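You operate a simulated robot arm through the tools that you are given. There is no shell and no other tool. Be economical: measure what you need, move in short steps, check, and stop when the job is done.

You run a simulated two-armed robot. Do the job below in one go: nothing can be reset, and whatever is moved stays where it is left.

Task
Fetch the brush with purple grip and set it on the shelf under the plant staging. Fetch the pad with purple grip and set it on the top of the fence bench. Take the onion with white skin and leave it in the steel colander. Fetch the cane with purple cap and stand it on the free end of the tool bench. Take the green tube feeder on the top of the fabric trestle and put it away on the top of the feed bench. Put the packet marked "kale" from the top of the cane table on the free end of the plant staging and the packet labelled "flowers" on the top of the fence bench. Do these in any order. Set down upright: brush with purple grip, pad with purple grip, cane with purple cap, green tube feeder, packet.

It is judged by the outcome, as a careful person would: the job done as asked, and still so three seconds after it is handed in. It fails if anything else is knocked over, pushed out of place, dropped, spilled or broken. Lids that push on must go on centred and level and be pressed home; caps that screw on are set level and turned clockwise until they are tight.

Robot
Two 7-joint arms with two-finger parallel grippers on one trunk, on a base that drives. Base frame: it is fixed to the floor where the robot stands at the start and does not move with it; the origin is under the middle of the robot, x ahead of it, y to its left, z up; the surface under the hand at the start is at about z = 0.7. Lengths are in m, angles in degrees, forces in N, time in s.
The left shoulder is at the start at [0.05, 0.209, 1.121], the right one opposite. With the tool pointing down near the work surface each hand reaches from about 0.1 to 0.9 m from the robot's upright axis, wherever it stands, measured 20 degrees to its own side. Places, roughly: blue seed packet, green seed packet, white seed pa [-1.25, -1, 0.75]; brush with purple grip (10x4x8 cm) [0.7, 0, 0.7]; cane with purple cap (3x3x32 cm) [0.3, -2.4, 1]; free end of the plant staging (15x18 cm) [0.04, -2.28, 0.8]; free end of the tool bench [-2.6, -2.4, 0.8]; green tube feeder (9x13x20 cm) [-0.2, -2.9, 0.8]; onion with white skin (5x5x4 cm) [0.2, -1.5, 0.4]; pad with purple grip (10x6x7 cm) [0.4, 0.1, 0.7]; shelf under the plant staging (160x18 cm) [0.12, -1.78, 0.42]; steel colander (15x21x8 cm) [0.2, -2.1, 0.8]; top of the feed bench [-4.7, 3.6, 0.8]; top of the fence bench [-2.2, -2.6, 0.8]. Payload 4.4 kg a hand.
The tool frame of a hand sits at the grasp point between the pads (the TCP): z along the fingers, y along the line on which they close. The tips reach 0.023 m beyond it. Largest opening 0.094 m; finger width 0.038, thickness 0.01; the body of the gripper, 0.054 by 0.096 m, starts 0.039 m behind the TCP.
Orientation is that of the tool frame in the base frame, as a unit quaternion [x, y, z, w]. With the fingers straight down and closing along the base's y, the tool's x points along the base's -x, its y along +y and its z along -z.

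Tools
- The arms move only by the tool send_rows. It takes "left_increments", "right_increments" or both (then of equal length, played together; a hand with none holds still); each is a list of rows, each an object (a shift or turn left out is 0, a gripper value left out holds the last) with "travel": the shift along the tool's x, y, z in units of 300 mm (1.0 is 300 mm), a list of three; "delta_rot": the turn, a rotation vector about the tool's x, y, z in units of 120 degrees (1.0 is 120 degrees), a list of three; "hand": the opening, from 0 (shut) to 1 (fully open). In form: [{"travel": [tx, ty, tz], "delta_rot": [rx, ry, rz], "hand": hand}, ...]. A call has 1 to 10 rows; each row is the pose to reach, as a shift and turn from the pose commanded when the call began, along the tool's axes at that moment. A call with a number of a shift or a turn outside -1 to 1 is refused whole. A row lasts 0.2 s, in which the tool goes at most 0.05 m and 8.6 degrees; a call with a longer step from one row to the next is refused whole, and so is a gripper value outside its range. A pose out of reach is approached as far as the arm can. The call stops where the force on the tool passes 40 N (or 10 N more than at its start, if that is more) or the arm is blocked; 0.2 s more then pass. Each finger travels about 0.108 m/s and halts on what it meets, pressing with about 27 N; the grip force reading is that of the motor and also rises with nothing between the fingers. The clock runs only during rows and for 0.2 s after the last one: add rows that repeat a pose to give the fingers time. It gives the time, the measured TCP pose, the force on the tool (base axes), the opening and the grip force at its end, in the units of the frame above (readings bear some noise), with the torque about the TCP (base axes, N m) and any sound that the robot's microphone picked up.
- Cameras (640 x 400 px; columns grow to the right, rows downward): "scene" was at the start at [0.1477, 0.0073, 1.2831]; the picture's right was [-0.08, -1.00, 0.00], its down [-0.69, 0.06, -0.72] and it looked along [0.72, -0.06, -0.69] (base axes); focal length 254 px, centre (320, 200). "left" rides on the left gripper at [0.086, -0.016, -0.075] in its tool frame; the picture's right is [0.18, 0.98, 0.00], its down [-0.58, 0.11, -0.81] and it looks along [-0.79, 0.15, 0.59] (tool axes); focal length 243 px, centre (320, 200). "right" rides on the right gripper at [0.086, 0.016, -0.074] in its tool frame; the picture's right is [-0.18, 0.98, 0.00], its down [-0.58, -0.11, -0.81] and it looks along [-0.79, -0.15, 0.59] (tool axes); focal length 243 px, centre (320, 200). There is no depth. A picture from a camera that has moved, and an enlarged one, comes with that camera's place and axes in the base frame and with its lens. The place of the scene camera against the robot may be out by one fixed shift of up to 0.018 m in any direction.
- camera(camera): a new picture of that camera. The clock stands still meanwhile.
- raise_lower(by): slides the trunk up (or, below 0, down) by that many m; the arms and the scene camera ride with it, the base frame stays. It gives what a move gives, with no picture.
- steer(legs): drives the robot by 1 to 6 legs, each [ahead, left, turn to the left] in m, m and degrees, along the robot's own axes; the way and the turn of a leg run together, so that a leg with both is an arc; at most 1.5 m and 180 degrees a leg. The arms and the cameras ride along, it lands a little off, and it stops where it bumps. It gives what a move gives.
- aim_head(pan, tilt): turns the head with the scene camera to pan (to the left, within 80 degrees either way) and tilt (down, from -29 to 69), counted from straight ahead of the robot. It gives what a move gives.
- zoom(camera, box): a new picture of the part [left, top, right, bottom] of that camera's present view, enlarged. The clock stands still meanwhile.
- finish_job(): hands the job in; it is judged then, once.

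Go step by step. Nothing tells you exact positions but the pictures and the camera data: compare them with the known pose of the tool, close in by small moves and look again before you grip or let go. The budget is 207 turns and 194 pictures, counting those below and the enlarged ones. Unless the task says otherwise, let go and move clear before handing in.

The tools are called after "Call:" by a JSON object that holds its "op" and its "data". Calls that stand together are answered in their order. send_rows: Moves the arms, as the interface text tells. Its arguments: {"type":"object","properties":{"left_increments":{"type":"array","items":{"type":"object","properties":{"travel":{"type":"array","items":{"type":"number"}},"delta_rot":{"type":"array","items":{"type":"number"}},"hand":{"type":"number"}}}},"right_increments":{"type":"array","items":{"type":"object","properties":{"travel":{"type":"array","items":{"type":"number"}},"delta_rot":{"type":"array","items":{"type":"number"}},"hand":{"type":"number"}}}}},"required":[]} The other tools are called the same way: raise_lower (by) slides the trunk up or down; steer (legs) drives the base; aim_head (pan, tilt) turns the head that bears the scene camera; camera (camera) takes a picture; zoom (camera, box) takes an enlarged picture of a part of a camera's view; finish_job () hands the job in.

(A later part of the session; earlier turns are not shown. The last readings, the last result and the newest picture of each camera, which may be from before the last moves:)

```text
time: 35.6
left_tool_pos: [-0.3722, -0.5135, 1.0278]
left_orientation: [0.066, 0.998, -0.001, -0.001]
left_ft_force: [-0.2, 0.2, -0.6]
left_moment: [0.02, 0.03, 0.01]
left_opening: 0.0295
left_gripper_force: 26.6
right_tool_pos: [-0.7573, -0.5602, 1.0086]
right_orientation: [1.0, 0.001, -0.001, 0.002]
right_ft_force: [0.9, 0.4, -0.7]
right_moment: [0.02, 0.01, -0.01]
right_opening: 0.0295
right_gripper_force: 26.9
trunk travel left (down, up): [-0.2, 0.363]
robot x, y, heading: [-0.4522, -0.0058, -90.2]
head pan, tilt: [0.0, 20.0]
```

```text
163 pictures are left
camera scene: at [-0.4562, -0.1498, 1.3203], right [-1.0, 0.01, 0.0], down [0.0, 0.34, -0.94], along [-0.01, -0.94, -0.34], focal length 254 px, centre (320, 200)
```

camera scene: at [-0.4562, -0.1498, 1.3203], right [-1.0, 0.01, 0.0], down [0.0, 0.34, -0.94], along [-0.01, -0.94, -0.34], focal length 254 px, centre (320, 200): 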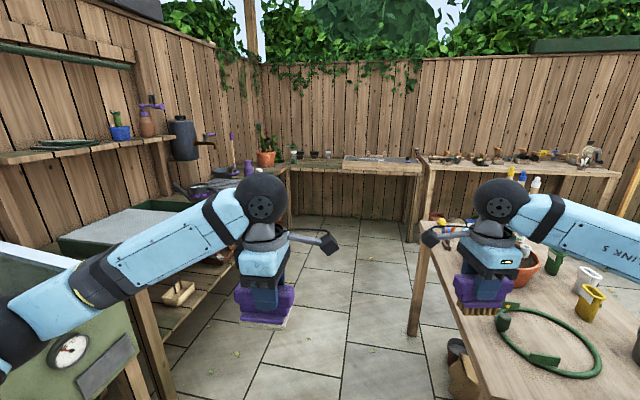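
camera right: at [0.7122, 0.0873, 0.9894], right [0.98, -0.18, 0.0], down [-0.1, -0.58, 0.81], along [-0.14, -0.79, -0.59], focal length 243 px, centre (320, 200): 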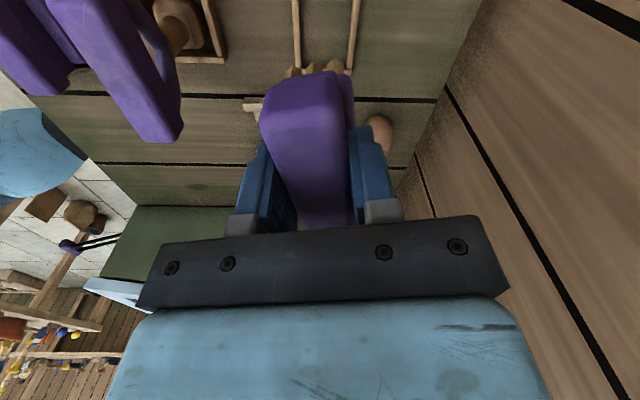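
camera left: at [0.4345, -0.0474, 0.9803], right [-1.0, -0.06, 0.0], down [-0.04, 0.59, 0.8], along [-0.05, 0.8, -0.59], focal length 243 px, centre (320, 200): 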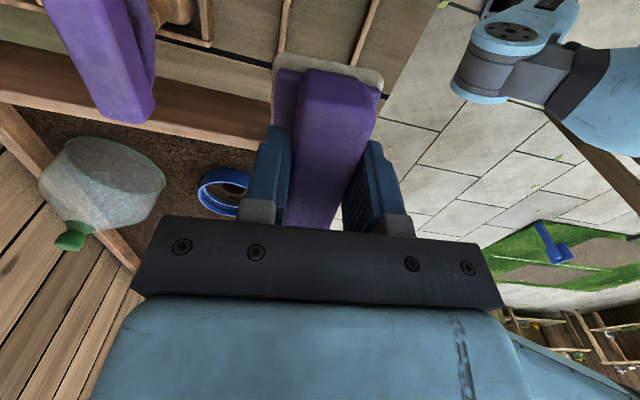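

A cane table stands on the right and the plant staging is beyond the cold frame on the left. I drive ahead along the corridor, slightly left, and look at the staging.

Call:
{"op": "steer", "data": {"legs": [[0.6, 0.05, 0], [0.5, -0.1, 0]]}}

Call:
{"op": "aim_head", "data": {"pan": 60, "tilt": 35}}

Call:
{"op": "camera", "data": {"camera": "scene"}}

Call:
{"op": "aim_head", "data": {"pan": 10, "tilt": 25}}

Call:
{"op": "camera", "data": {"camera": "scene"}}

Call:
{"op": "aim_head", "data": {"pan": -60, "tilt": 30}}

Call:
{"op": "camera", "data": {"camera": "scene"}}

```text
time: 41.6
left_tool_pos: [-0.4207, -1.6186, 1.0277]
left_orientation: [0.061, 0.998, 0.0, -0.002]
left_ft_force: [-0.7, 0.7, -0.6]
left_moment: [0.03, 0.02, 0.05]
left_opening: 0.0296
left_gripper_force: 27.4
right_tool_pos: [-0.8048, -1.6688, 1.0072]
right_orientation: [1.0, 0.005, 0.0, 0.002]
right_ft_force: [0.4, -0.7, -1.9]
right_moment: [0.03, -0.02, 0.04]
right_opening: 0.0296
right_gripper_force: 27.2
trunk travel left (down, up): [-0.2, 0.363]
robot x, y, heading: [-0.5064, -1.104, -89.5]
head pan, tilt: [0.0, 20.0]
```

```text
time: 42.9
left_tool_pos: [-0.4208, -1.6172, 1.0276]
left_orientation: [0.061, 0.998, -0.001, -0.002]
left_ft_force: [0.3, 0.3, 0.0]
left_moment: [0.03, 0.01, -0.02]
left_opening: 0.0293
left_gripper_force: 27.0
right_tool_pos: [-0.8041, -1.6685, 1.0082]
right_orientation: [1.0, 0.006, 0.0, 0.002]
right_ft_force: [-0.3, -0.6, -1.5]
right_moment: [0.0, 0.0, 0.02]
right_opening: 0.0298
right_gripper_force: 27.3
trunk travel left (down, up): [-0.2, 0.363]
robot x, y, heading: [-0.5097, -1.1093, -89.7]
head pan, tilt: [60.0, 35.0]
```

```text
162 pictures are left
camera scene: at [-0.4315, -1.2045, 1.2965], right [-0.5, -0.87, 0.0], down [-0.5, 0.28, -0.82], along [0.71, -0.41, -0.57], focal length 254 px, centre (320, 200)
```

scene: 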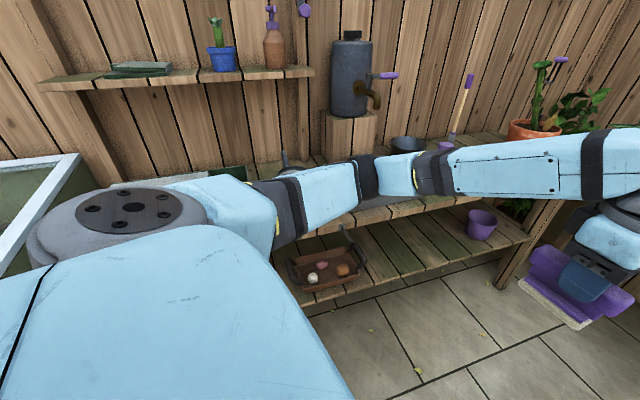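

```text
time: 44.1
left_tool_pos: [-0.4206, -1.6176, 1.0288]
left_orientation: [0.061, 0.998, -0.002, -0.001]
left_ft_force: [0.2, 0.4, -0.5]
left_moment: [0.04, 0.02, 0.0]
left_opening: 0.0295
left_gripper_force: 27.0
right_tool_pos: [-0.8056, -1.6674, 1.0075]
right_orientation: [1.0, 0.005, -0.001, 0.002]
right_ft_force: [0.0, 0.1, -1.9]
right_moment: [-0.01, 0.0, 0.02]
right_opening: 0.0298
right_gripper_force: 27.4
trunk travel left (down, up): [-0.2, 0.363]
robot x, y, heading: [-0.5046, -1.109, -89.8]
head pan, tilt: [10.0, 25.0]
```

```text
161 pictures are left
camera scene: at [-0.4915, -1.2514, 1.3123], right [-0.98, -0.18, 0.0], down [-0.08, 0.42, -0.91], along [0.16, -0.89, -0.42], focal length 254 px, centre (320, 200)
```

scene: 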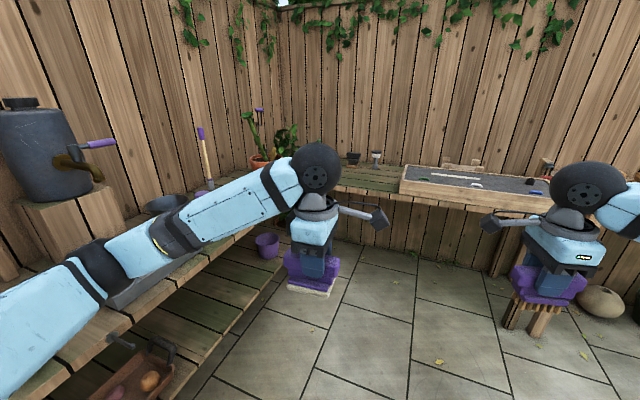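

```text
time: 45.5
left_tool_pos: [-0.4202, -1.6175, 1.0287]
left_orientation: [0.061, 0.998, -0.002, -0.002]
left_ft_force: [0.2, -0.3, -0.2]
left_moment: [0.01, 0.01, -0.01]
left_opening: 0.0294
left_gripper_force: 27.1
right_tool_pos: [-0.8046, -1.6673, 1.0063]
right_orientation: [1.0, 0.005, 0.0, 0.001]
right_ft_force: [-0.5, 0.1, -1.4]
right_moment: [0.01, -0.03, 0.0]
right_opening: 0.0298
right_gripper_force: 26.6
trunk travel left (down, up): [-0.2, 0.363]
robot x, y, heading: [-0.5043, -1.108, -89.8]
head pan, tilt: [-60.0, 30.0]
```

```text
160 pictures are left
camera scene: at [-0.5861, -1.2064, 1.3043], right [-0.5, 0.86, 0.0], down [0.43, 0.25, -0.87], along [-0.75, -0.44, -0.5], focal length 254 px, centre (320, 200)
```

scene: 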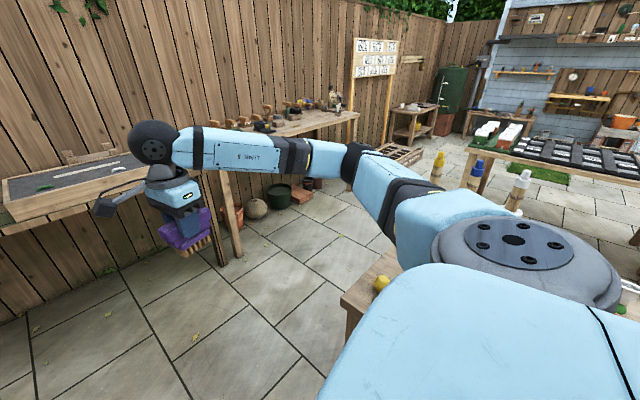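

The staging runs along the left with an onion basket on its lower shelf; the white onion, colander and cane are there. I drive on past the cane table, then turn to face the staging.

Call:
{"op": "steer", "data": {"legs": [[0.85, 0, 0], [0, -0.35, 0], [0, 0, 90]]}}

Call:
{"op": "aim_head", "data": {"pan": 0, "tilt": 25}}

Call:
{"op": "camera", "data": {"camera": "scene"}}

Call:
{"op": "aim_head", "data": {"pan": -50, "tilt": 25}}

Call:
{"op": "camera", "data": {"camera": "scene"}}

```text
time: 57.0
left_tool_pos: [-0.3376, -1.8835, 1.0292]
left_orientation: [-0.66, 0.751, -0.004, -0.001]
left_ft_force: [0.2, -0.1, -1.8]
left_moment: [0.02, -0.01, 0.02]
left_opening: 0.0296
left_gripper_force: 26.2
right_tool_pos: [-0.2907, -2.2694, 1.0074]
right_orientation: [0.706, 0.709, 0.002, 0.001]
right_ft_force: [0.1, 0.0, -1.1]
right_moment: [0.0, -0.02, 0.01]
right_opening: 0.0298
right_gripper_force: 27.3
trunk travel left (down, up): [-0.2, 0.363]
robot x, y, heading: [-0.8487, -1.9691, 0.1]
head pan, tilt: [-60.0, 30.0]
```

```text
time: 58.3
left_tool_pos: [-0.3378, -1.884, 1.0281]
left_orientation: [-0.66, 0.751, -0.002, 0.0]
left_ft_force: [-0.4, 0.0, -0.7]
left_moment: [-0.03, 0.02, -0.02]
left_opening: 0.0295
left_gripper_force: 26.8
right_tool_pos: [-0.291, -2.2688, 1.0065]
right_orientation: [0.706, 0.709, 0.001, 0.002]
right_ft_force: [0.1, 0.0, -2.0]
right_moment: [0.0, 0.0, 0.0]
right_opening: 0.0299
right_gripper_force: 26.6
trunk travel left (down, up): [-0.2, 0.363]
robot x, y, heading: [-0.8495, -1.9672, -0.3]
head pan, tilt: [0.0, 25.0]
```

```text
159 pictures are left
camera scene: at [-0.6905, -1.9535, 1.3123], right [0.0, -1.0, 0.0], down [-0.42, 0.0, -0.91], along [0.91, 0.0, -0.42], focal length 254 px, centre (320, 200)
```

scene: 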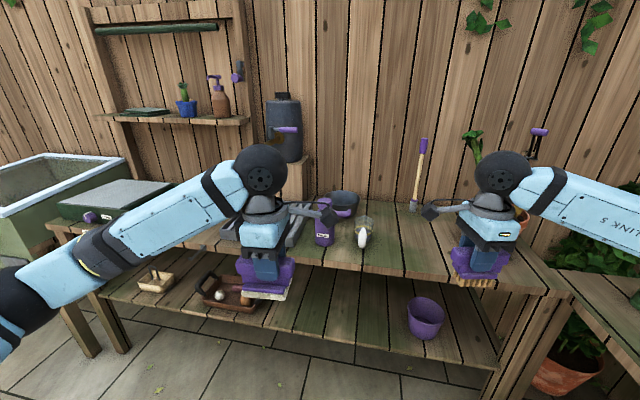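

```text
time: 59.5
left_tool_pos: [-0.3382, -1.8837, 1.0291]
left_orientation: [-0.659, 0.752, -0.002, 0.001]
left_ft_force: [0.3, 0.6, -0.8]
left_moment: [-0.01, -0.01, -0.02]
left_opening: 0.0296
left_gripper_force: 26.7
right_tool_pos: [-0.2899, -2.2694, 1.0081]
right_orientation: [0.705, 0.709, 0.001, 0.002]
right_ft_force: [0.9, 0.3, -0.6]
right_moment: [0.0, -0.02, 0.0]
right_opening: 0.0295
right_gripper_force: 26.5
trunk travel left (down, up): [-0.2, 0.363]
robot x, y, heading: [-0.85, -1.9687, 0.2]
head pan, tilt: [-50.0, 25.0]
```

```text
158 pictures are left
camera scene: at [-0.7234, -2.0239, 1.3123], right [-0.77, -0.64, 0.0], down [-0.27, 0.32, -0.91], along [0.58, -0.69, -0.42], focal length 254 px, centre (320, 200)
```

scene: 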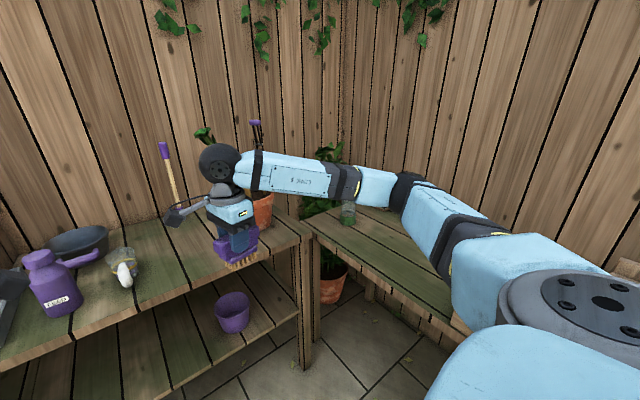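

I see the free end of the staging in front of my right hand. To place the brush under the staging I'll need a tilted grip, so I'll set the brush briefly on the free end and regrip. First I turn the right hand, pull the left back, and drive nearer.

Call:
{"op": "send_rows", "data": {"right_increments": [{"delta_rot": [0, 0, -0.066]}, {"delta_rot": [0, 0, -0.132]}, {"delta_rot": [0, 0, -0.198]}, {"delta_rot": [0, 0, -0.264]}, {"delta_rot": [0, 0, -0.33]}, {"delta_rot": [0, 0, -0.396]}, {"delta_rot": [0, 0, -0.462]}, {"delta_rot": [0, 0, -0.528]}, {"delta_rot": [0, 0, -0.594]}, {"delta_rot": [0, 0, -0.658]}], "left_increments": [{"travel": [0, 0.05, 0]}, {"travel": [-0.05, 0.1, -0.03]}, {"travel": [-0.1, 0.15, -0.06]}, {"travel": [-0.15, 0.2, -0.09]}, {"travel": [-0.2, 0.25, -0.12]}, {"travel": [-0.25, 0.3, -0.15]}, {"travel": [-0.3, 0.3, -0.17]}, {"travel": [-0.35, 0.3, -0.17]}, {"travel": [-0.4, 0.3, -0.17]}, {"travel": [-0.4, 0.3, -0.17]}]}}

Call:
{"op": "steer", "data": {"legs": [[0.22, 0, 0]]}}

Call:
{"op": "aim_head", "data": {"pan": -25, "tilt": 35}}

Call:
{"op": "camera", "data": {"camera": "scene"}}

Call:
{"op": "camera", "data": {"camera": "right"}}

```text
time: 61.7
left_tool_pos: [-0.4119, -1.7515, 1.081]
left_orientation: [-0.66, 0.751, -0.003, 0.001]
left_ft_force: [0.1, 0.4, -1.2]
left_moment: [0.0, 0.01, -0.02]
left_opening: 0.0295
left_gripper_force: 26.9
right_tool_pos: [-0.2907, -2.2695, 1.0042]
right_orientation: [0.094, 0.996, 0.0, 0.001]
right_ft_force: [0.0, 0.1, -1.0]
right_moment: [-0.03, -0.02, 0.02]
right_opening: 0.0296
right_gripper_force: 27.2
trunk travel left (down, up): [-0.2, 0.363]
robot x, y, heading: [-0.8495, -1.9684, 0.0]
head pan, tilt: [-50.0, 25.0]
```

```text
time: 63.4
left_tool_pos: [-0.1936, -1.7534, 1.0788]
left_orientation: [-0.659, 0.752, -0.002, -0.001]
left_ft_force: [1.1, -0.3, -0.7]
left_moment: [0.01, 0.0, 0.03]
left_opening: 0.0293
left_gripper_force: 27.0
right_tool_pos: [-0.0734, -2.271, 1.007]
right_orientation: [0.096, 0.995, 0.001, 0.001]
right_ft_force: [0.6, -0.2, -0.7]
right_moment: [0.04, 0.02, 0.0]
right_opening: 0.0297
right_gripper_force: 26.8
trunk travel left (down, up): [-0.2, 0.363]
robot x, y, heading: [-0.6308, -1.9651, -0.4]
head pan, tilt: [-50.0, 25.0]
```

```text
time: 64.3
left_tool_pos: [-0.1949, -1.7538, 1.0786]
left_orientation: [-0.659, 0.752, -0.003, 0.0]
left_ft_force: [0.2, -0.5, -1.2]
left_moment: [-0.04, 0.01, 0.01]
left_opening: 0.0295
left_gripper_force: 26.9
right_tool_pos: [-0.0748, -2.272, 1.0067]
right_orientation: [0.095, 0.995, 0.001, 0.003]
right_ft_force: [0.2, 0.4, -1.4]
right_moment: [0.01, 0.03, -0.01]
right_opening: 0.0296
right_gripper_force: 26.9
trunk travel left (down, up): [-0.2, 0.363]
robot x, y, heading: [-0.6313, -1.9695, -0.1]
head pan, tilt: [-25.0, 35.0]
```

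```text
157 pictures are left
camera scene: at [-0.4858, -1.9917, 1.2965], right [-0.43, -0.9, 0.0], down [-0.52, 0.24, -0.82], along [0.74, -0.35, -0.57], focal length 254 px, centre (320, 200)
```

scene: 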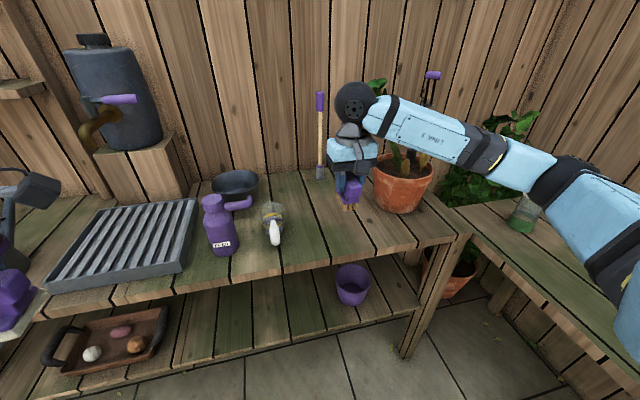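

```text
156 pictures are left
camera right: at [-0.1561, -2.2388, 1.082], right [0.37, 0.93, 0.0], down [0.55, -0.22, 0.81], along [0.75, -0.3, -0.59], focal length 243 px, centre (320, 200)
```

right: 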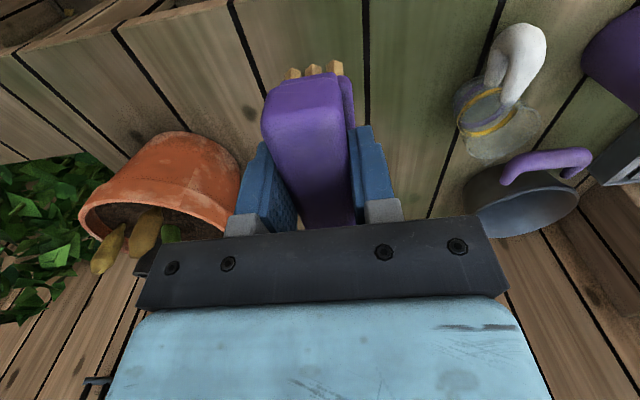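

The free end is clear beneath the right hand (the terracotta pot is about 0.2 m away). I move over the spot and lower until the brush is nearly down.

Call:
{"op": "send_rows", "data": {"right_increments": [{"travel": [-0.14, 0.02, 0.05]}, {"travel": [-0.27, 0.05, 0.1]}, {"travel": [-0.27, 0.05, 0.2]}, {"travel": [-0.27, 0.05, 0.3]}, {"travel": [-0.27, 0.05, 0.37]}]}}

Call:
{"op": "zoom", "data": {"camera": "scene", "box": [190, 130, 450, 292]}}

Call:
{"op": "camera", "data": {"camera": "right"}}

```text
time: 65.5
left_tool_pos: [-0.1944, -1.7537, 1.0797]
left_orientation: [-0.658, 0.753, -0.003, 0.0]
left_ft_force: [0.0, -0.3, -0.3]
left_moment: [0.01, 0.02, 0.01]
left_opening: 0.0294
left_gripper_force: 26.8
right_tool_pos: [0.0087, -2.2692, 0.8942]
right_orientation: [0.096, 0.995, 0.0, 0.001]
right_ft_force: [0.6, 0.2, -0.8]
right_moment: [0.02, 0.01, 0.0]
right_opening: 0.0296
right_gripper_force: 26.8
trunk travel left (down, up): [-0.2, 0.363]
robot x, y, heading: [-0.6312, -1.9661, -0.5]
head pan, tilt: [-25.0, 35.0]
```

```text
2.46 times, centred on (320, 211) of scene
camera zoom: at [-0.4857, -1.9919, 1.2965], right [-0.43, -0.9, 0.0], down [-0.52, 0.24, -0.82], along [0.74, -0.35, -0.57], focal length 625 px, centre (320, 173)
```

zoom: 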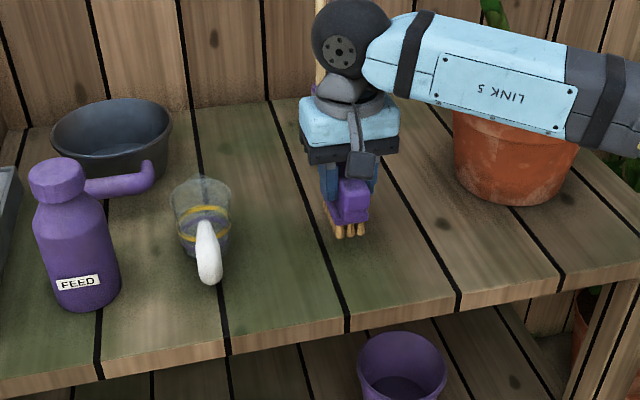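

```text
154 pictures are left
camera right: at [-0.0734, -2.2384, 0.9708], right [0.37, 0.93, 0.0], down [0.55, -0.22, 0.81], along [0.75, -0.3, -0.59], focal length 243 px, centre (320, 200)
```

right: 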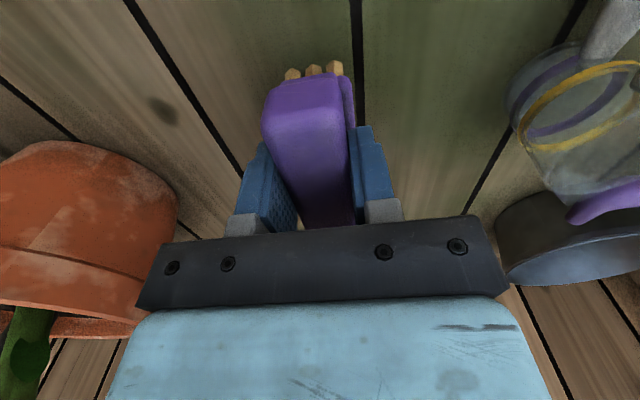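

Call:
{"op": "send_rows", "data": {"right_increments": [{"travel": [0, 0, 0.03]}, {"travel": [0, 0, 0.05]}, {"travel": [0, 0, 0.07]}, {"travel": [0, 0, 0.083]}]}}

Call:
{"op": "zoom", "data": {"camera": "scene", "box": [290, 160, 390, 222]}}

```text
time: 66.5
left_tool_pos: [-0.1934, -1.7528, 1.0804]
left_orientation: [-0.659, 0.753, -0.002, 0.0]
left_ft_force: [-0.6, -0.3, -0.5]
left_moment: [-0.01, -0.01, 0.0]
left_opening: 0.0299
left_gripper_force: 27.0
right_tool_pos: [0.0085, -2.2714, 0.8706]
right_orientation: [0.097, 0.995, 0.001, 0.001]
right_ft_force: [-0.3, 0.4, -0.8]
right_moment: [-0.04, 0.04, -0.04]
right_opening: 0.0296
right_gripper_force: 26.9
trunk travel left (down, up): [-0.2, 0.363]
robot x, y, heading: [-0.6329, -1.966, -0.3]
head pan, tilt: [-25.0, 35.0]
```

```text
6.40 times, centred on (340, 191) of scene
camera zoom: at [-0.4858, -1.9917, 1.2965], right [-0.43, -0.9, 0.0], down [-0.52, 0.24, -0.82], along [0.74, -0.35, -0.57], focal length 1624 px, centre (192, 258)
```

zoom: 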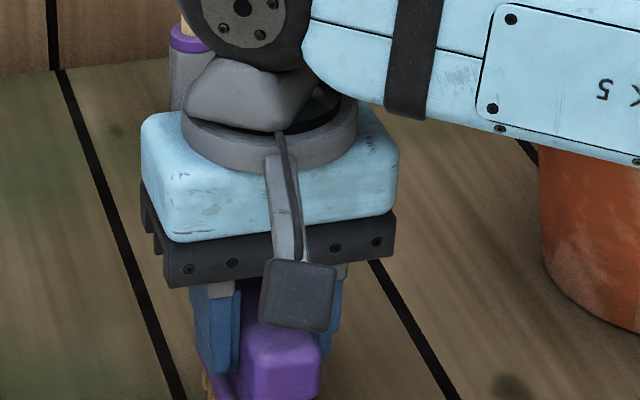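

Call:
{"op": "send_rows", "data": {"right_increments": [{"travel": [0, 0, 0.01]}, {"travel": [0, 0, 0.02]}]}}

Call:
{"op": "zoom", "data": {"camera": "scene", "box": [300, 180, 380, 230]}}

```text
time: 67.1
left_tool_pos: [-0.1941, -1.7526, 1.0798]
left_orientation: [-0.659, 0.752, -0.003, -0.001]
left_ft_force: [-0.1, 0.1, -0.9]
left_moment: [-0.03, 0.0, -0.01]
left_opening: 0.0293
left_gripper_force: 27.3
right_tool_pos: [0.0077, -2.2712, 0.8677]
right_orientation: [0.096, 0.995, 0.001, 0.003]
right_ft_force: [-1.0, -0.3, 6.2]
right_moment: [-0.05, 0.3, 0.0]
right_opening: 0.0295
right_gripper_force: 27.0
trunk travel left (down, up): [-0.2, 0.363]
robot x, y, heading: [-0.6331, -1.9673, -0.1]
head pan, tilt: [-25.0, 35.0]
```

```text
8.00 times, centred on (340, 205) of scene
camera zoom: at [-0.4867, -1.9913, 1.2968], right [-0.43, -0.9, 0.0], down [-0.52, 0.24, -0.82], along [0.74, -0.35, -0.57], focal length 2030 px, centre (160, 160)
```

zoom: 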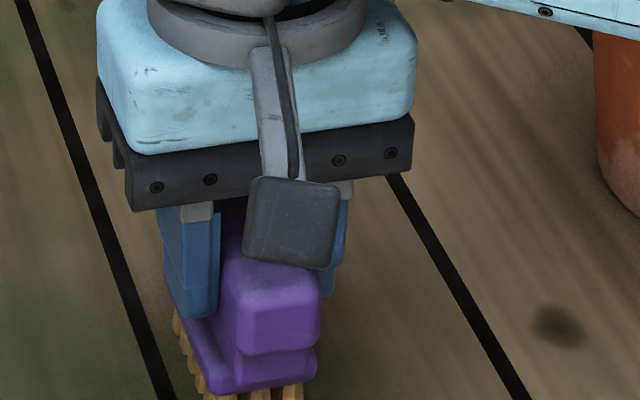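

Brush is standing on the boards (6 N). I release, rise, and tilt the hand 40 degrees for a slanted regrip.

Call:
{"op": "send_rows", "data": {"right_increments": [{"travel": [0, 0, 0], "hand": 0.35}, {"travel": [0, 0, 0], "hand": 0.68}, {"travel": [0, 0, 0], "hand": 0.68}, {"travel": [0, 0, -0.1]}, {"travel": [0, 0, -0.2]}, {"travel": [0.07, 0, -0.29], "delta_rot": [0, -0.067, 0]}, {"travel": [0.14, 0, -0.29], "delta_rot": [0, -0.133, 0]}, {"travel": [0.21, 0, -0.29], "delta_rot": [0, -0.2, 0]}, {"travel": [0.273, 0, -0.29], "delta_rot": [0, -0.267, 0]}, {"travel": [0.273, 0, -0.29], "delta_rot": [0, -0.333, 0]}]}}

Call:
{"op": "zoom", "data": {"camera": "scene", "box": [260, 130, 420, 230]}}

Call:
{"op": "camera", "data": {"camera": "right"}}

```text
time: 69.3
left_tool_pos: [-0.1945, -1.7532, 1.0794]
left_orientation: [-0.659, 0.752, -0.002, 0.0]
left_ft_force: [0.6, 0.0, -0.3]
left_moment: [-0.02, -0.03, -0.02]
left_opening: 0.0295
left_gripper_force: 27.5
right_tool_pos: [-0.0728, -2.2563, 0.9531]
right_orientation: [0.091, 0.935, -0.033, 0.342]
right_ft_force: [-0.5, 0.3, 0.0]
right_moment: [-0.01, -0.05, 0.0]
right_opening: 0.0638
right_gripper_force: 0.0
trunk travel left (down, up): [-0.2, 0.363]
robot x, y, heading: [-0.6259, -1.9704, -0.3]
head pan, tilt: [-25.0, 35.0]
```

```text
4.00 times, centred on (340, 180) of scene
camera zoom: at [-0.4859, -1.9917, 1.2965], right [-0.43, -0.9, 0.0], down [-0.52, 0.24, -0.82], along [0.74, -0.35, -0.57], focal length 1015 px, centre (240, 280)
```

zoom: 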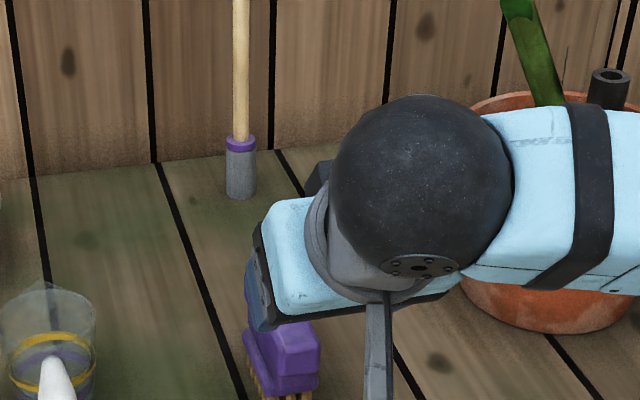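

```text
150 pictures are left
camera right: at [-0.1811, -2.2182, 0.954], right [0.33, 0.94, 0.12], down [-0.1, -0.09, 0.99], along [0.94, -0.33, 0.06], focal length 243 px, centre (320, 200)
```

right: 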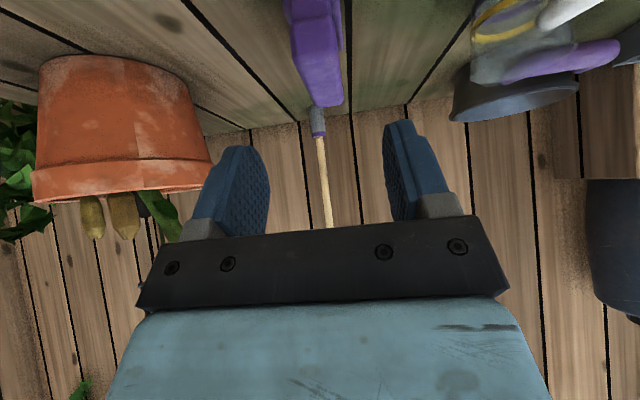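

Aligned with the bar; I advance along the fingers and close.

Call:
{"op": "send_rows", "data": {"right_increments": [{"travel": [0, 0, 0.12]}, {"travel": [0, 0, 0.24]}, {"travel": [0, 0, 0.345]}]}}

Call:
{"op": "camera", "data": {"camera": "right"}}

Call:
{"op": "zoom", "data": {"camera": "scene", "box": [260, 140, 420, 240]}}

```text
time: 70.1
left_tool_pos: [-0.1932, -1.7535, 1.0794]
left_orientation: [-0.659, 0.753, -0.002, -0.001]
left_ft_force: [0.0, 0.4, -0.3]
left_moment: [0.0, 0.0, 0.02]
left_opening: 0.0297
left_gripper_force: 26.4
right_tool_pos: [-0.0048, -2.2694, 0.8725]
right_orientation: [0.09, 0.935, -0.032, 0.341]
right_ft_force: [-0.9, -0.3, -1.4]
right_moment: [0.02, 0.0, -0.02]
right_opening: 0.0638
right_gripper_force: 0.0
trunk travel left (down, up): [-0.2, 0.363]
robot x, y, heading: [-0.6299, -1.9709, -0.3]
head pan, tilt: [-25.0, 35.0]
```

```text
149 pictures are left
camera right: at [-0.1141, -2.2311, 0.8744], right [0.33, 0.94, 0.12], down [-0.09, -0.09, 0.99], along [0.94, -0.33, 0.06], focal length 243 px, centre (320, 200)
```

right: 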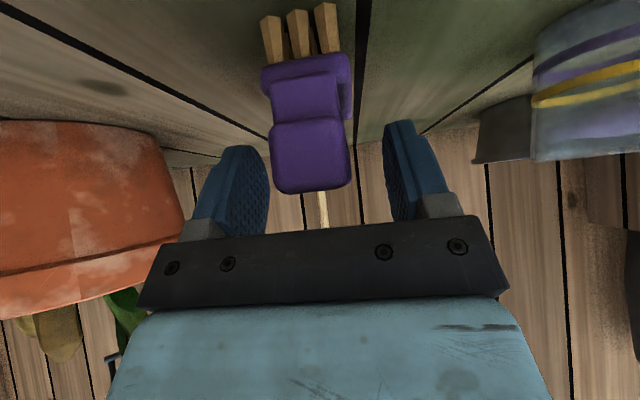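

```text
4.00 times, centred on (340, 190) of scene
camera zoom: at [-0.4854, -1.9918, 1.2965], right [-0.43, -0.9, 0.0], down [-0.52, 0.24, -0.82], along [0.74, -0.35, -0.57], focal length 1015 px, centre (240, 240)
```

zoom: 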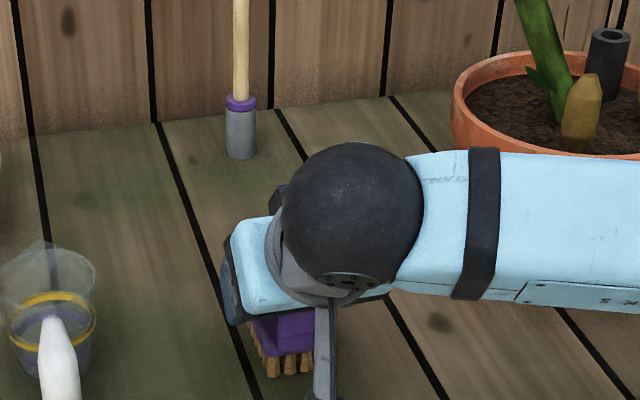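

Call:
{"op": "send_rows", "data": {"right_increments": [{"hand": 0}, {"hand": 0}, {"hand": 0}, {"hand": 0}]}}

Call:
{"op": "send_rows", "data": {"right_increments": [{"travel": [0.02, 0, -0.025]}, {"travel": [0.1, 0, -0.12]}, {"travel": [0.19, 0, -0.22]}]}}

Call:
{"op": "camera", "data": {"camera": "right"}}

Call:
{"op": "zoom", "data": {"camera": "scene", "box": [260, 100, 420, 200]}}

```text
time: 71.1
left_tool_pos: [-0.1954, -1.7537, 1.0801]
left_orientation: [-0.658, 0.753, -0.003, 0.0]
left_ft_force: [0.0, 0.3, -1.2]
left_moment: [-0.02, 0.0, -0.02]
left_opening: 0.0293
left_gripper_force: 27.2
right_tool_pos: [-0.0067, -2.2692, 0.8731]
right_orientation: [0.09, 0.935, -0.031, 0.341]
right_ft_force: [-0.1, -0.2, -0.7]
right_moment: [-0.06, -0.05, -0.06]
right_opening: 0.0298
right_gripper_force: 26.6
trunk travel left (down, up): [-0.2, 0.363]
robot x, y, heading: [-0.6327, -1.9659, -0.4]
head pan, tilt: [-25.0, 35.0]
```

```text
time: 71.9
left_tool_pos: [-0.1956, -1.7544, 1.079]
left_orientation: [-0.66, 0.752, -0.003, 0.0]
left_ft_force: [-0.2, 0.8, -0.7]
left_moment: [-0.02, 0.01, 0.02]
left_opening: 0.0295
left_gripper_force: 26.8
right_tool_pos: [-0.0931, -2.2521, 0.8876]
right_orientation: [0.091, 0.935, -0.033, 0.342]
right_ft_force: [-0.8, -0.6, -0.8]
right_moment: [0.01, 0.02, 0.0]
right_opening: 0.0297
right_gripper_force: 27.3
trunk travel left (down, up): [-0.2, 0.363]
robot x, y, heading: [-0.6352, -1.9681, -0.2]
head pan, tilt: [-25.0, 35.0]
```

```text
147 pictures are left
camera right: at [-0.2009, -2.2147, 0.8885], right [0.33, 0.94, 0.12], down [-0.1, -0.09, 0.99], along [0.94, -0.33, 0.06], focal length 243 px, centre (320, 200)
```

right: 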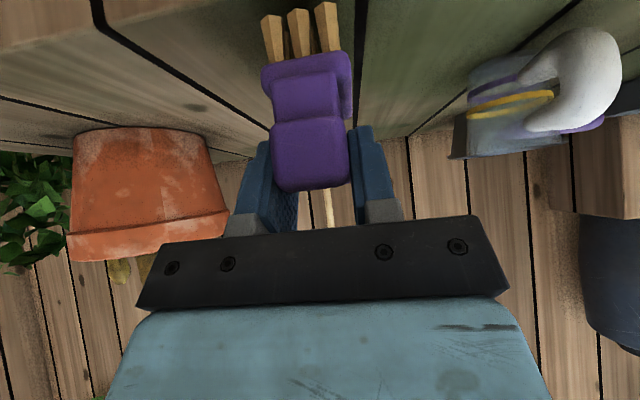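

```text
4.00 times, centred on (340, 150) of scene
camera zoom: at [-0.4863, -1.9917, 1.2966], right [-0.43, -0.9, 0.0], down [-0.52, 0.24, -0.82], along [0.74, -0.35, -0.57], focal length 1015 px, centre (240, 400)
```

zoom: 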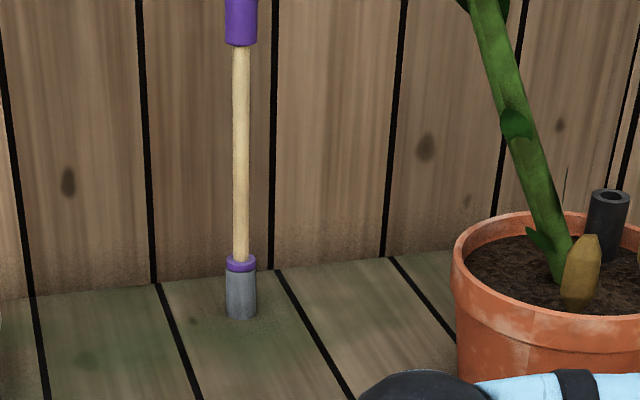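

The brush is lifted level. I back it clear of the staging edge, slide it sideways to y ≈ -1.99, move the left hand further left, then lower the trunk.

Call:
{"op": "send_rows", "data": {"right_increments": [{"travel": [0.07, 0, -0.09]}, {"travel": [0.14, 0, -0.18]}, {"travel": [0.21, 0, -0.27]}, {"travel": [0.27, 0.0, -0.354]}, {"travel": [0.27, 0.15, -0.354]}, {"travel": [0.27, 0.3, -0.354]}, {"travel": [0.27, 0.45, -0.354]}, {"travel": [0.27, 0.6, -0.354]}, {"travel": [0.27, 0.75, -0.354]}, {"travel": [0.27, 0.83, -0.354]}], "left_increments": [{"travel": [-0.05, 0, -0.05]}, {"travel": [-0.1, 0, -0.1]}, {"travel": [-0.15, 0, -0.15]}, {"travel": [-0.2, 0, -0.2]}, {"travel": [-0.25, 0, -0.25]}, {"travel": [-0.3, 0, -0.3]}, {"travel": [-0.33, 0, -0.3]}, {"travel": [-0.33, 0, -0.3]}, {"travel": [-0.33, 0, -0.3]}, {"travel": [-0.33, 0, -0.3]}]}}

Call:
{"op": "raise_lower", "data": {"by": -0.2}}

Call:
{"op": "aim_head", "data": {"pan": 0, "tilt": 40}}

Call:
{"op": "camera", "data": {"camera": "scene"}}

Call:
{"op": "camera", "data": {"camera": "right"}}

```text
time: 74.1
left_tool_pos: [-0.1816, -1.6543, 1.1668]
left_orientation: [-0.659, 0.752, -0.003, 0.0]
left_ft_force: [0.5, -0.3, -0.3]
left_moment: [0.0, 0.01, -0.03]
left_opening: 0.0291
left_gripper_force: 27.0
right_tool_pos: [-0.1712, -1.983, 0.9144]
right_orientation: [0.091, 0.935, -0.033, 0.341]
right_ft_force: [-0.7, 0.9, -1.5]
right_moment: [-0.01, 0.01, 0.02]
right_opening: 0.0296
right_gripper_force: 26.8
right hand out of reach, approached as far as the arm can: row 4
trunk travel left (down, up): [-0.2, 0.363]
robot x, y, heading: [-0.6327, -1.9682, -0.2]
head pan, tilt: [-25.0, 35.0]
```

```text
time: 76.2
left_tool_pos: [-0.1827, -1.6553, 0.9686]
left_orientation: [-0.659, 0.752, -0.002, 0.0]
left_ft_force: [-0.1, 0.5, -1.0]
left_moment: [-0.02, 0.02, 0.01]
left_opening: 0.0295
left_gripper_force: 26.8
right_tool_pos: [-0.1705, -1.9834, 0.7167]
right_orientation: [0.091, 0.935, -0.032, 0.342]
right_ft_force: [-0.2, -0.4, -0.5]
right_moment: [0.0, 0.01, -0.01]
right_opening: 0.0298
right_gripper_force: 26.9
trunk travel left (down, up): [0.0, 0.563]
robot x, y, heading: [-0.6321, -1.9704, -0.2]
head pan, tilt: [-25.0, 35.0]
```

```text
time: 77.1
left_tool_pos: [-0.181, -1.6551, 0.9677]
left_orientation: [-0.659, 0.752, -0.002, 0.0]
left_ft_force: [-0.3, 0.2, -0.7]
left_moment: [0.04, -0.01, 0.03]
left_opening: 0.0297
left_gripper_force: 26.9
right_tool_pos: [-0.1708, -1.9835, 0.7156]
right_orientation: [0.09, 0.935, -0.032, 0.341]
right_ft_force: [0.0, -0.6, -1.2]
right_moment: [0.02, 0.0, -0.02]
right_opening: 0.0297
right_gripper_force: 26.7
trunk travel left (down, up): [0.0, 0.563]
robot x, y, heading: [-0.6315, -1.9681, -0.3]
head pan, tilt: [0.0, 40.0]
```

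```text
145 pictures are left
camera scene: at [-0.4805, -1.9545, 1.089], right [-0.01, -1.0, 0.0], down [-0.64, 0.0, -0.77], along [0.77, 0.0, -0.64], focal length 254 px, centre (320, 200)
```

scene: 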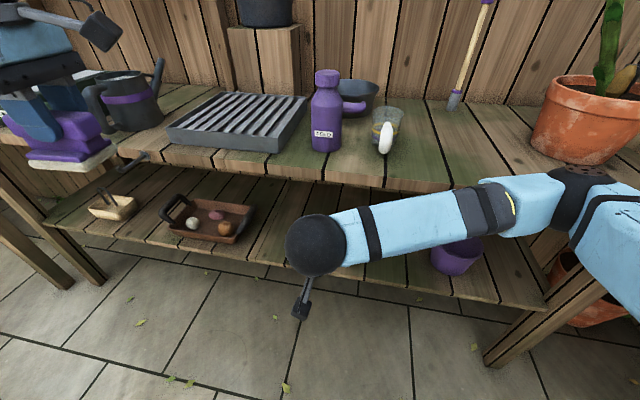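

```text
144 pictures are left
camera right: at [-0.2798, -1.9457, 0.7177], right [0.33, 0.94, 0.12], down [-0.09, -0.09, 0.99], along [0.94, -0.33, 0.06], focal length 243 px, centre (320, 200)
```

right: 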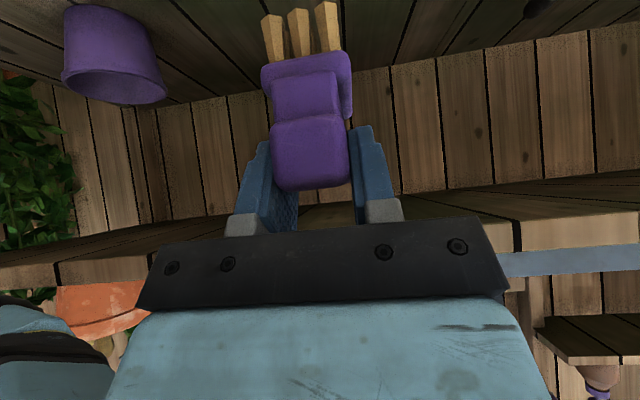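

There is clear space on the shelf. I lower the brush in front of the shelf to bottom height about 0.455.

Call:
{"op": "send_rows", "data": {"right_increments": [{"travel": [0.08, 0, 0.097]}, {"travel": [0.163, 0, 0.194]}, {"travel": [0.244, 0, 0.291]}, {"travel": [0.326, 0, 0.388]}, {"travel": [0.4, 0, 0.477]}]}}

Call:
{"op": "camera", "data": {"camera": "scene"}}

Call:
{"op": "camera", "data": {"camera": "right"}}

```text
time: 78.3
left_tool_pos: [-0.1822, -1.6548, 0.9687]
left_orientation: [-0.658, 0.753, -0.001, 0.0]
left_ft_force: [0.0, 0.1, -0.5]
left_moment: [0.02, 0.01, 0.03]
left_opening: 0.0296
left_gripper_force: 27.1
right_tool_pos: [-0.1724, -1.9852, 0.5294]
right_orientation: [0.09, 0.935, -0.033, 0.341]
right_ft_force: [-0.8, -0.7, -1.1]
right_moment: [0.0, 0.04, -0.02]
right_opening: 0.03
right_gripper_force: 27.1
trunk travel left (down, up): [0.0, 0.563]
robot x, y, heading: [-0.6313, -1.9673, -0.3]
head pan, tilt: [0.0, 40.0]
```

```text
143 pictures are left
camera scene: at [-0.4804, -1.9544, 1.089], right [0.0, -1.0, 0.0], down [-0.64, 0.0, -0.77], along [0.77, 0.0, -0.64], focal length 254 px, centre (320, 200)
```

scene: 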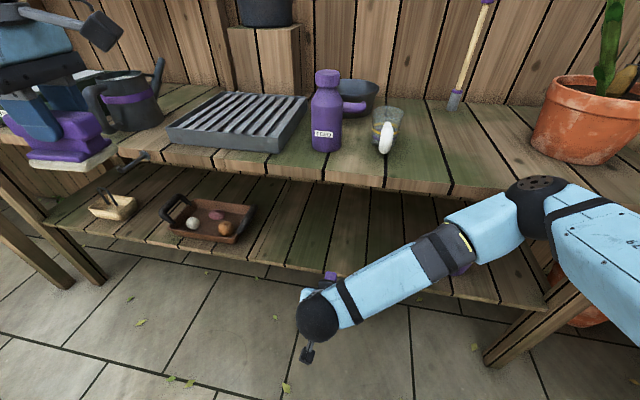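

```text
142 pictures are left
camera right: at [-0.2809, -1.9481, 0.5308], right [0.33, 0.94, 0.12], down [-0.09, -0.09, 0.99], along [0.94, -0.33, 0.06], focal length 243 px, centre (320, 200)
```

right: 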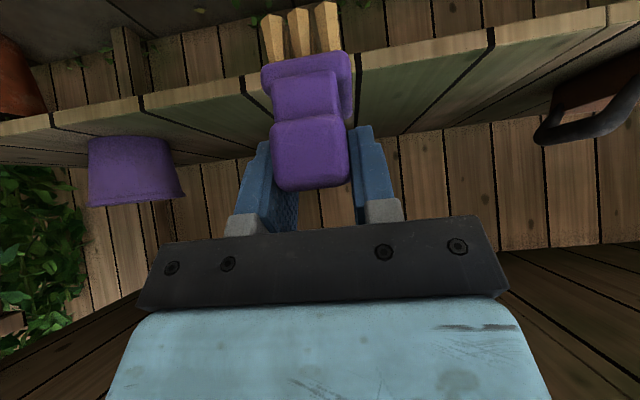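

The right elbow is near the staging edge, so I back the base 0.2 m and reach in with a straighter arm.

Call:
{"op": "steer", "data": {"legs": [[-0.21, 0, 0]]}}

Call:
{"op": "send_rows", "data": {"right_increments": [{"travel": [-0.1, 0, 0.084]}, {"travel": [-0.2, 0, 0.168]}, {"travel": [-0.3, 0, 0.252]}, {"travel": [-0.4, 0, 0.336]}, {"travel": [-0.48, 0, 0.4]}]}}

Call:
{"op": "camera", "data": {"camera": "scene"}}

Call:
{"op": "camera", "data": {"camera": "right"}}

```text
time: 80.0
left_tool_pos: [-0.3909, -1.6554, 0.9675]
left_orientation: [-0.659, 0.753, -0.003, 0.0]
left_ft_force: [-0.3, -0.6, -0.9]
left_moment: [-0.02, -0.04, 0.03]
left_opening: 0.0296
left_gripper_force: 26.9
right_tool_pos: [-0.382, -1.9846, 0.5303]
right_orientation: [0.09, 0.935, -0.032, 0.341]
right_ft_force: [-0.6, 0.0, -0.6]
right_moment: [0.02, 0.05, 0.0]
right_opening: 0.0298
right_gripper_force: 27.5
trunk travel left (down, up): [0.0, 0.563]
robot x, y, heading: [-0.8399, -1.9666, -0.2]
head pan, tilt: [0.0, 40.0]
```

```text
time: 81.2
left_tool_pos: [-0.3913, -1.6546, 0.967]
left_orientation: [-0.659, 0.752, -0.002, -0.001]
left_ft_force: [-0.4, -1.0, -0.3]
left_moment: [-0.01, 0.02, -0.01]
left_opening: 0.0296
left_gripper_force: 27.2
right_tool_pos: [-0.1971, -2.0213, 0.5315]
right_orientation: [0.091, 0.935, -0.033, 0.342]
right_ft_force: [-0.6, 0.4, -1.0]
right_moment: [0.05, 0.03, 0.02]
right_opening: 0.0296
right_gripper_force: 27.0
trunk travel left (down, up): [0.0, 0.563]
robot x, y, heading: [-0.8418, -1.9663, -0.5]
head pan, tilt: [0.0, 40.0]
```

```text
141 pictures are left
camera scene: at [-0.6897, -1.9535, 1.0889], right [0.0, -1.0, 0.0], down [-0.64, 0.0, -0.77], along [0.77, 0.0, -0.64], focal length 254 px, centre (320, 200)
```

scene: 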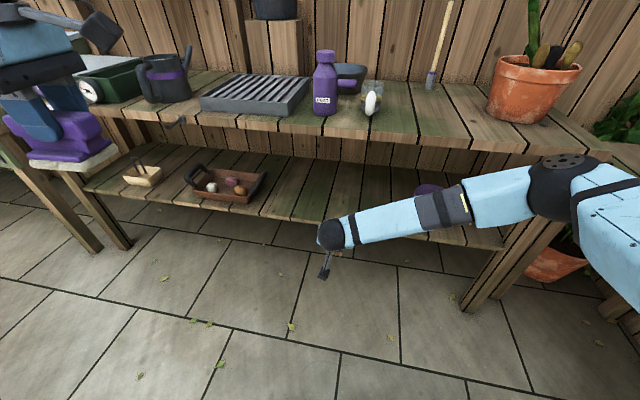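

```text
140 pictures are left
camera right: at [-0.3054, -1.9833, 0.5331], right [0.33, 0.94, 0.12], down [-0.09, -0.09, 0.99], along [0.94, -0.33, 0.06], focal length 243 px, centre (320, 200)
```

right: 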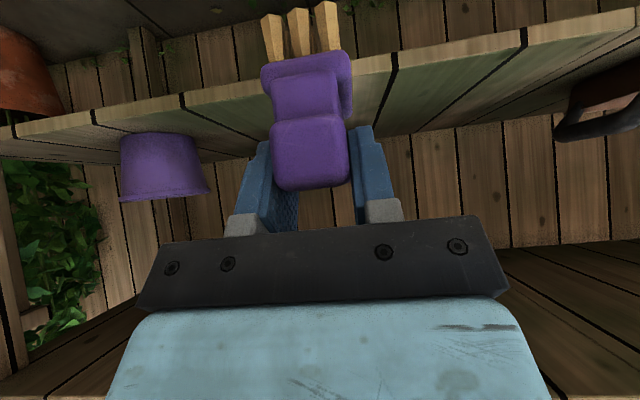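

Call:
{"op": "send_rows", "data": {"right_increments": [{"travel": [-0.1, 0, 0.084]}, {"travel": [-0.2, 0, 0.168]}, {"travel": [-0.3, 0, 0.252]}]}}

Call:
{"op": "camera", "data": {"camera": "scene"}}

Call:
{"op": "camera", "data": {"camera": "right"}}

```text
time: 82.0
left_tool_pos: [-0.3914, -1.6544, 0.9684]
left_orientation: [-0.659, 0.752, -0.002, -0.001]
left_ft_force: [-1.1, -0.1, -0.8]
left_moment: [0.0, 0.02, 0.0]
left_opening: 0.0296
left_gripper_force: 27.1
right_tool_pos: [-0.0823, -2.0431, 0.5303]
right_orientation: [0.09, 0.935, -0.033, 0.341]
right_ft_force: [-0.2, -0.6, -1.0]
right_moment: [0.02, 0.05, 0.01]
right_opening: 0.0297
right_gripper_force: 26.9
trunk travel left (down, up): [0.0, 0.563]
robot x, y, heading: [-0.8378, -1.9647, -0.4]
head pan, tilt: [0.0, 40.0]
```

```text
139 pictures are left
camera scene: at [-0.6896, -1.9535, 1.0889], right [0.0, -1.0, 0.0], down [-0.64, 0.0, -0.77], along [0.77, 0.0, -0.64], focal length 254 px, centre (320, 200)
```

scene: 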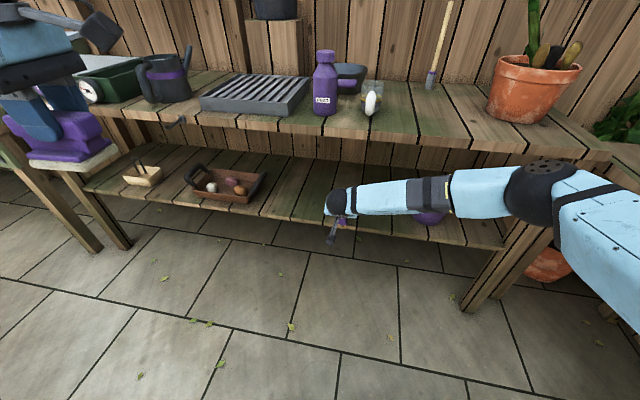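

```text
138 pictures are left
camera right: at [-0.191, -2.0055, 0.5318], right [0.33, 0.94, 0.12], down [-0.09, -0.09, 0.99], along [0.94, -0.33, 0.06], focal length 243 px, centre (320, 200)
```

right: 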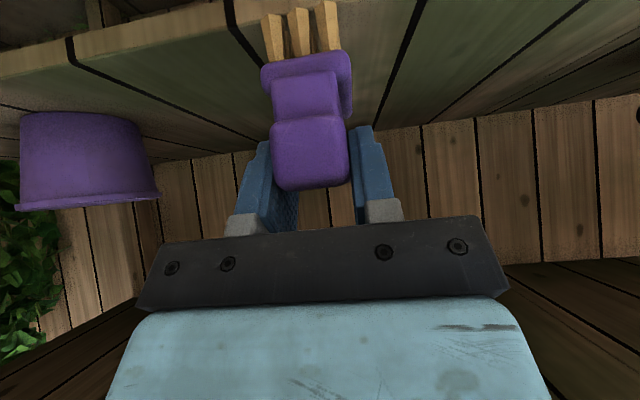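

Call:
{"op": "send_rows", "data": {"right_increments": [{"travel": [-0.08, 0, 0.067]}, {"travel": [-0.16, 0, 0.134]}, {"travel": [-0.243, 0, 0.204]}]}}

Call:
{"op": "camera", "data": {"camera": "scene"}}

Call:
{"op": "camera", "data": {"camera": "right"}}

```text
time: 82.8
left_tool_pos: [-0.3902, -1.654, 0.9671]
left_orientation: [-0.658, 0.753, -0.002, -0.001]
left_ft_force: [0.1, -0.7, -1.5]
left_moment: [0.01, 0.01, -0.03]
left_opening: 0.0294
left_gripper_force: 26.7
right_tool_pos: [0.011, -2.0631, 0.5301]
right_orientation: [0.09, 0.935, -0.032, 0.341]
right_ft_force: [-0.5, 0.8, -2.0]
right_moment: [0.02, 0.02, 0.03]
right_opening: 0.0295
right_gripper_force: 27.4
trunk travel left (down, up): [0.0, 0.563]
robot x, y, heading: [-0.839, -1.9708, -0.1]
head pan, tilt: [0.0, 40.0]
```

```text
137 pictures are left
camera scene: at [-0.6896, -1.9534, 1.0889], right [0.0, -1.0, 0.0], down [-0.64, 0.0, -0.77], along [0.77, 0.0, -0.64], focal length 254 px, centre (320, 200)
```

scene: 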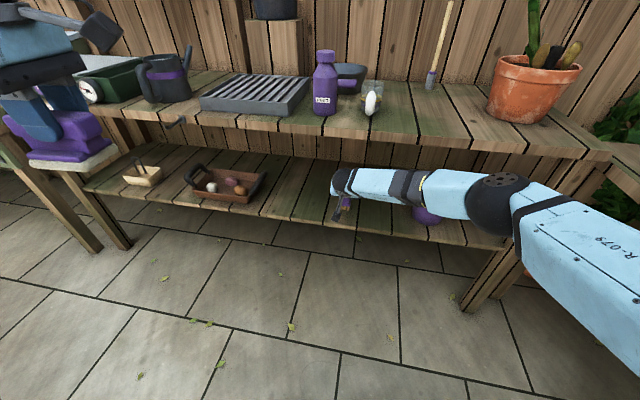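

```text
136 pictures are left
camera right: at [-0.0971, -2.0252, 0.5314], right [0.33, 0.94, 0.12], down [-0.09, -0.09, 0.99], along [0.94, -0.33, 0.06], focal length 243 px, centre (320, 200)
```

right: 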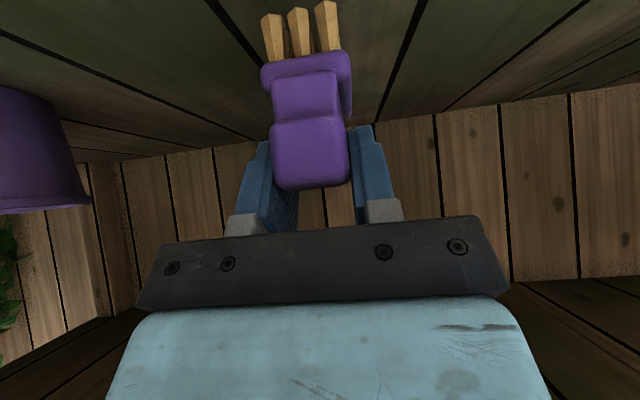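

Call:
{"op": "send_rows", "data": {"right_increments": [{"travel": [0.03, 0, 0.036]}, {"travel": [0.06, 0, 0.072]}, {"travel": [0.07, 0, 0.083]}]}}

Call:
{"op": "send_rows", "data": {"right_increments": [{"travel": [0.009, 0, 0.01]}, {"travel": [0.013, 0, 0.015]}]}}

Call:
{"op": "camera", "data": {"camera": "right"}}

Call:
{"op": "zoom", "data": {"camera": "scene", "box": [280, 140, 440, 240]}}

```text
time: 83.6
left_tool_pos: [-0.3905, -1.6549, 0.968]
left_orientation: [-0.658, 0.753, -0.002, 0.0]
left_ft_force: [-0.1, -0.7, -1.0]
left_moment: [0.01, 0.01, -0.01]
left_opening: 0.0295
left_gripper_force: 26.6
right_tool_pos: [0.0113, -2.0617, 0.4989]
right_orientation: [0.091, 0.935, -0.032, 0.342]
right_ft_force: [0.6, 0.2, -1.1]
right_moment: [0.06, 0.04, -0.01]
right_opening: 0.03
right_gripper_force: 26.6
trunk travel left (down, up): [0.0, 0.563]
robot x, y, heading: [-0.8389, -1.9683, -0.4]
head pan, tilt: [0.0, 40.0]
```

```text
time: 84.2
left_tool_pos: [-0.3909, -1.6543, 0.9677]
left_orientation: [-0.658, 0.753, -0.003, 0.0]
left_ft_force: [-0.4, 0.0, -1.5]
left_moment: [-0.05, 0.01, -0.04]
left_opening: 0.0295
left_gripper_force: 26.5
right_tool_pos: [0.0116, -2.0622, 0.4942]
right_orientation: [0.091, 0.935, -0.033, 0.341]
right_ft_force: [-1.7, 0.5, 4.4]
right_moment: [-0.1, -0.18, -0.02]
right_opening: 0.0296
right_gripper_force: 26.8
trunk travel left (down, up): [0.0, 0.563]
robot x, y, heading: [-0.8403, -1.9702, -0.1]
head pan, tilt: [0.0, 40.0]
```

```text
135 pictures are left
camera right: at [-0.0969, -2.0245, 0.4955], right [0.33, 0.94, 0.12], down [-0.1, -0.09, 0.99], along [0.94, -0.33, 0.06], focal length 243 px, centre (320, 200)
```

right: 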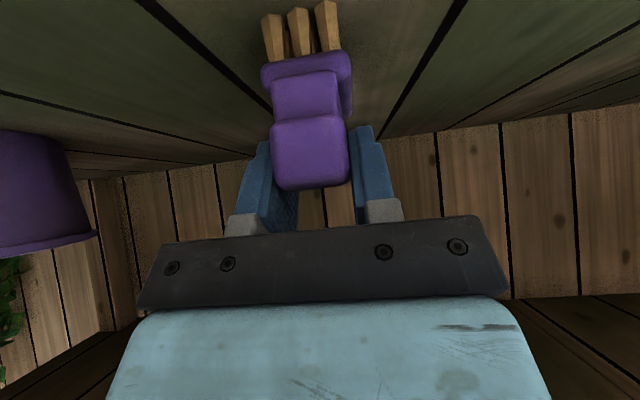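

```text
4.00 times, centred on (360, 190) of scene
camera zoom: at [-0.6903, -1.9535, 1.0892], right [0.0, -1.0, 0.0], down [-0.64, 0.0, -0.77], along [0.77, 0.0, -0.64], focal length 1015 px, centre (160, 240)
```

zoom: 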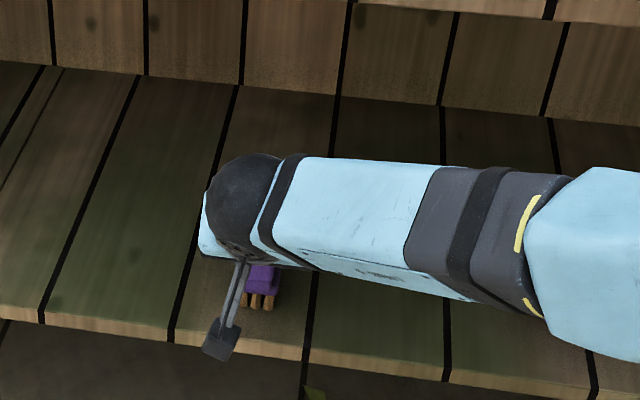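

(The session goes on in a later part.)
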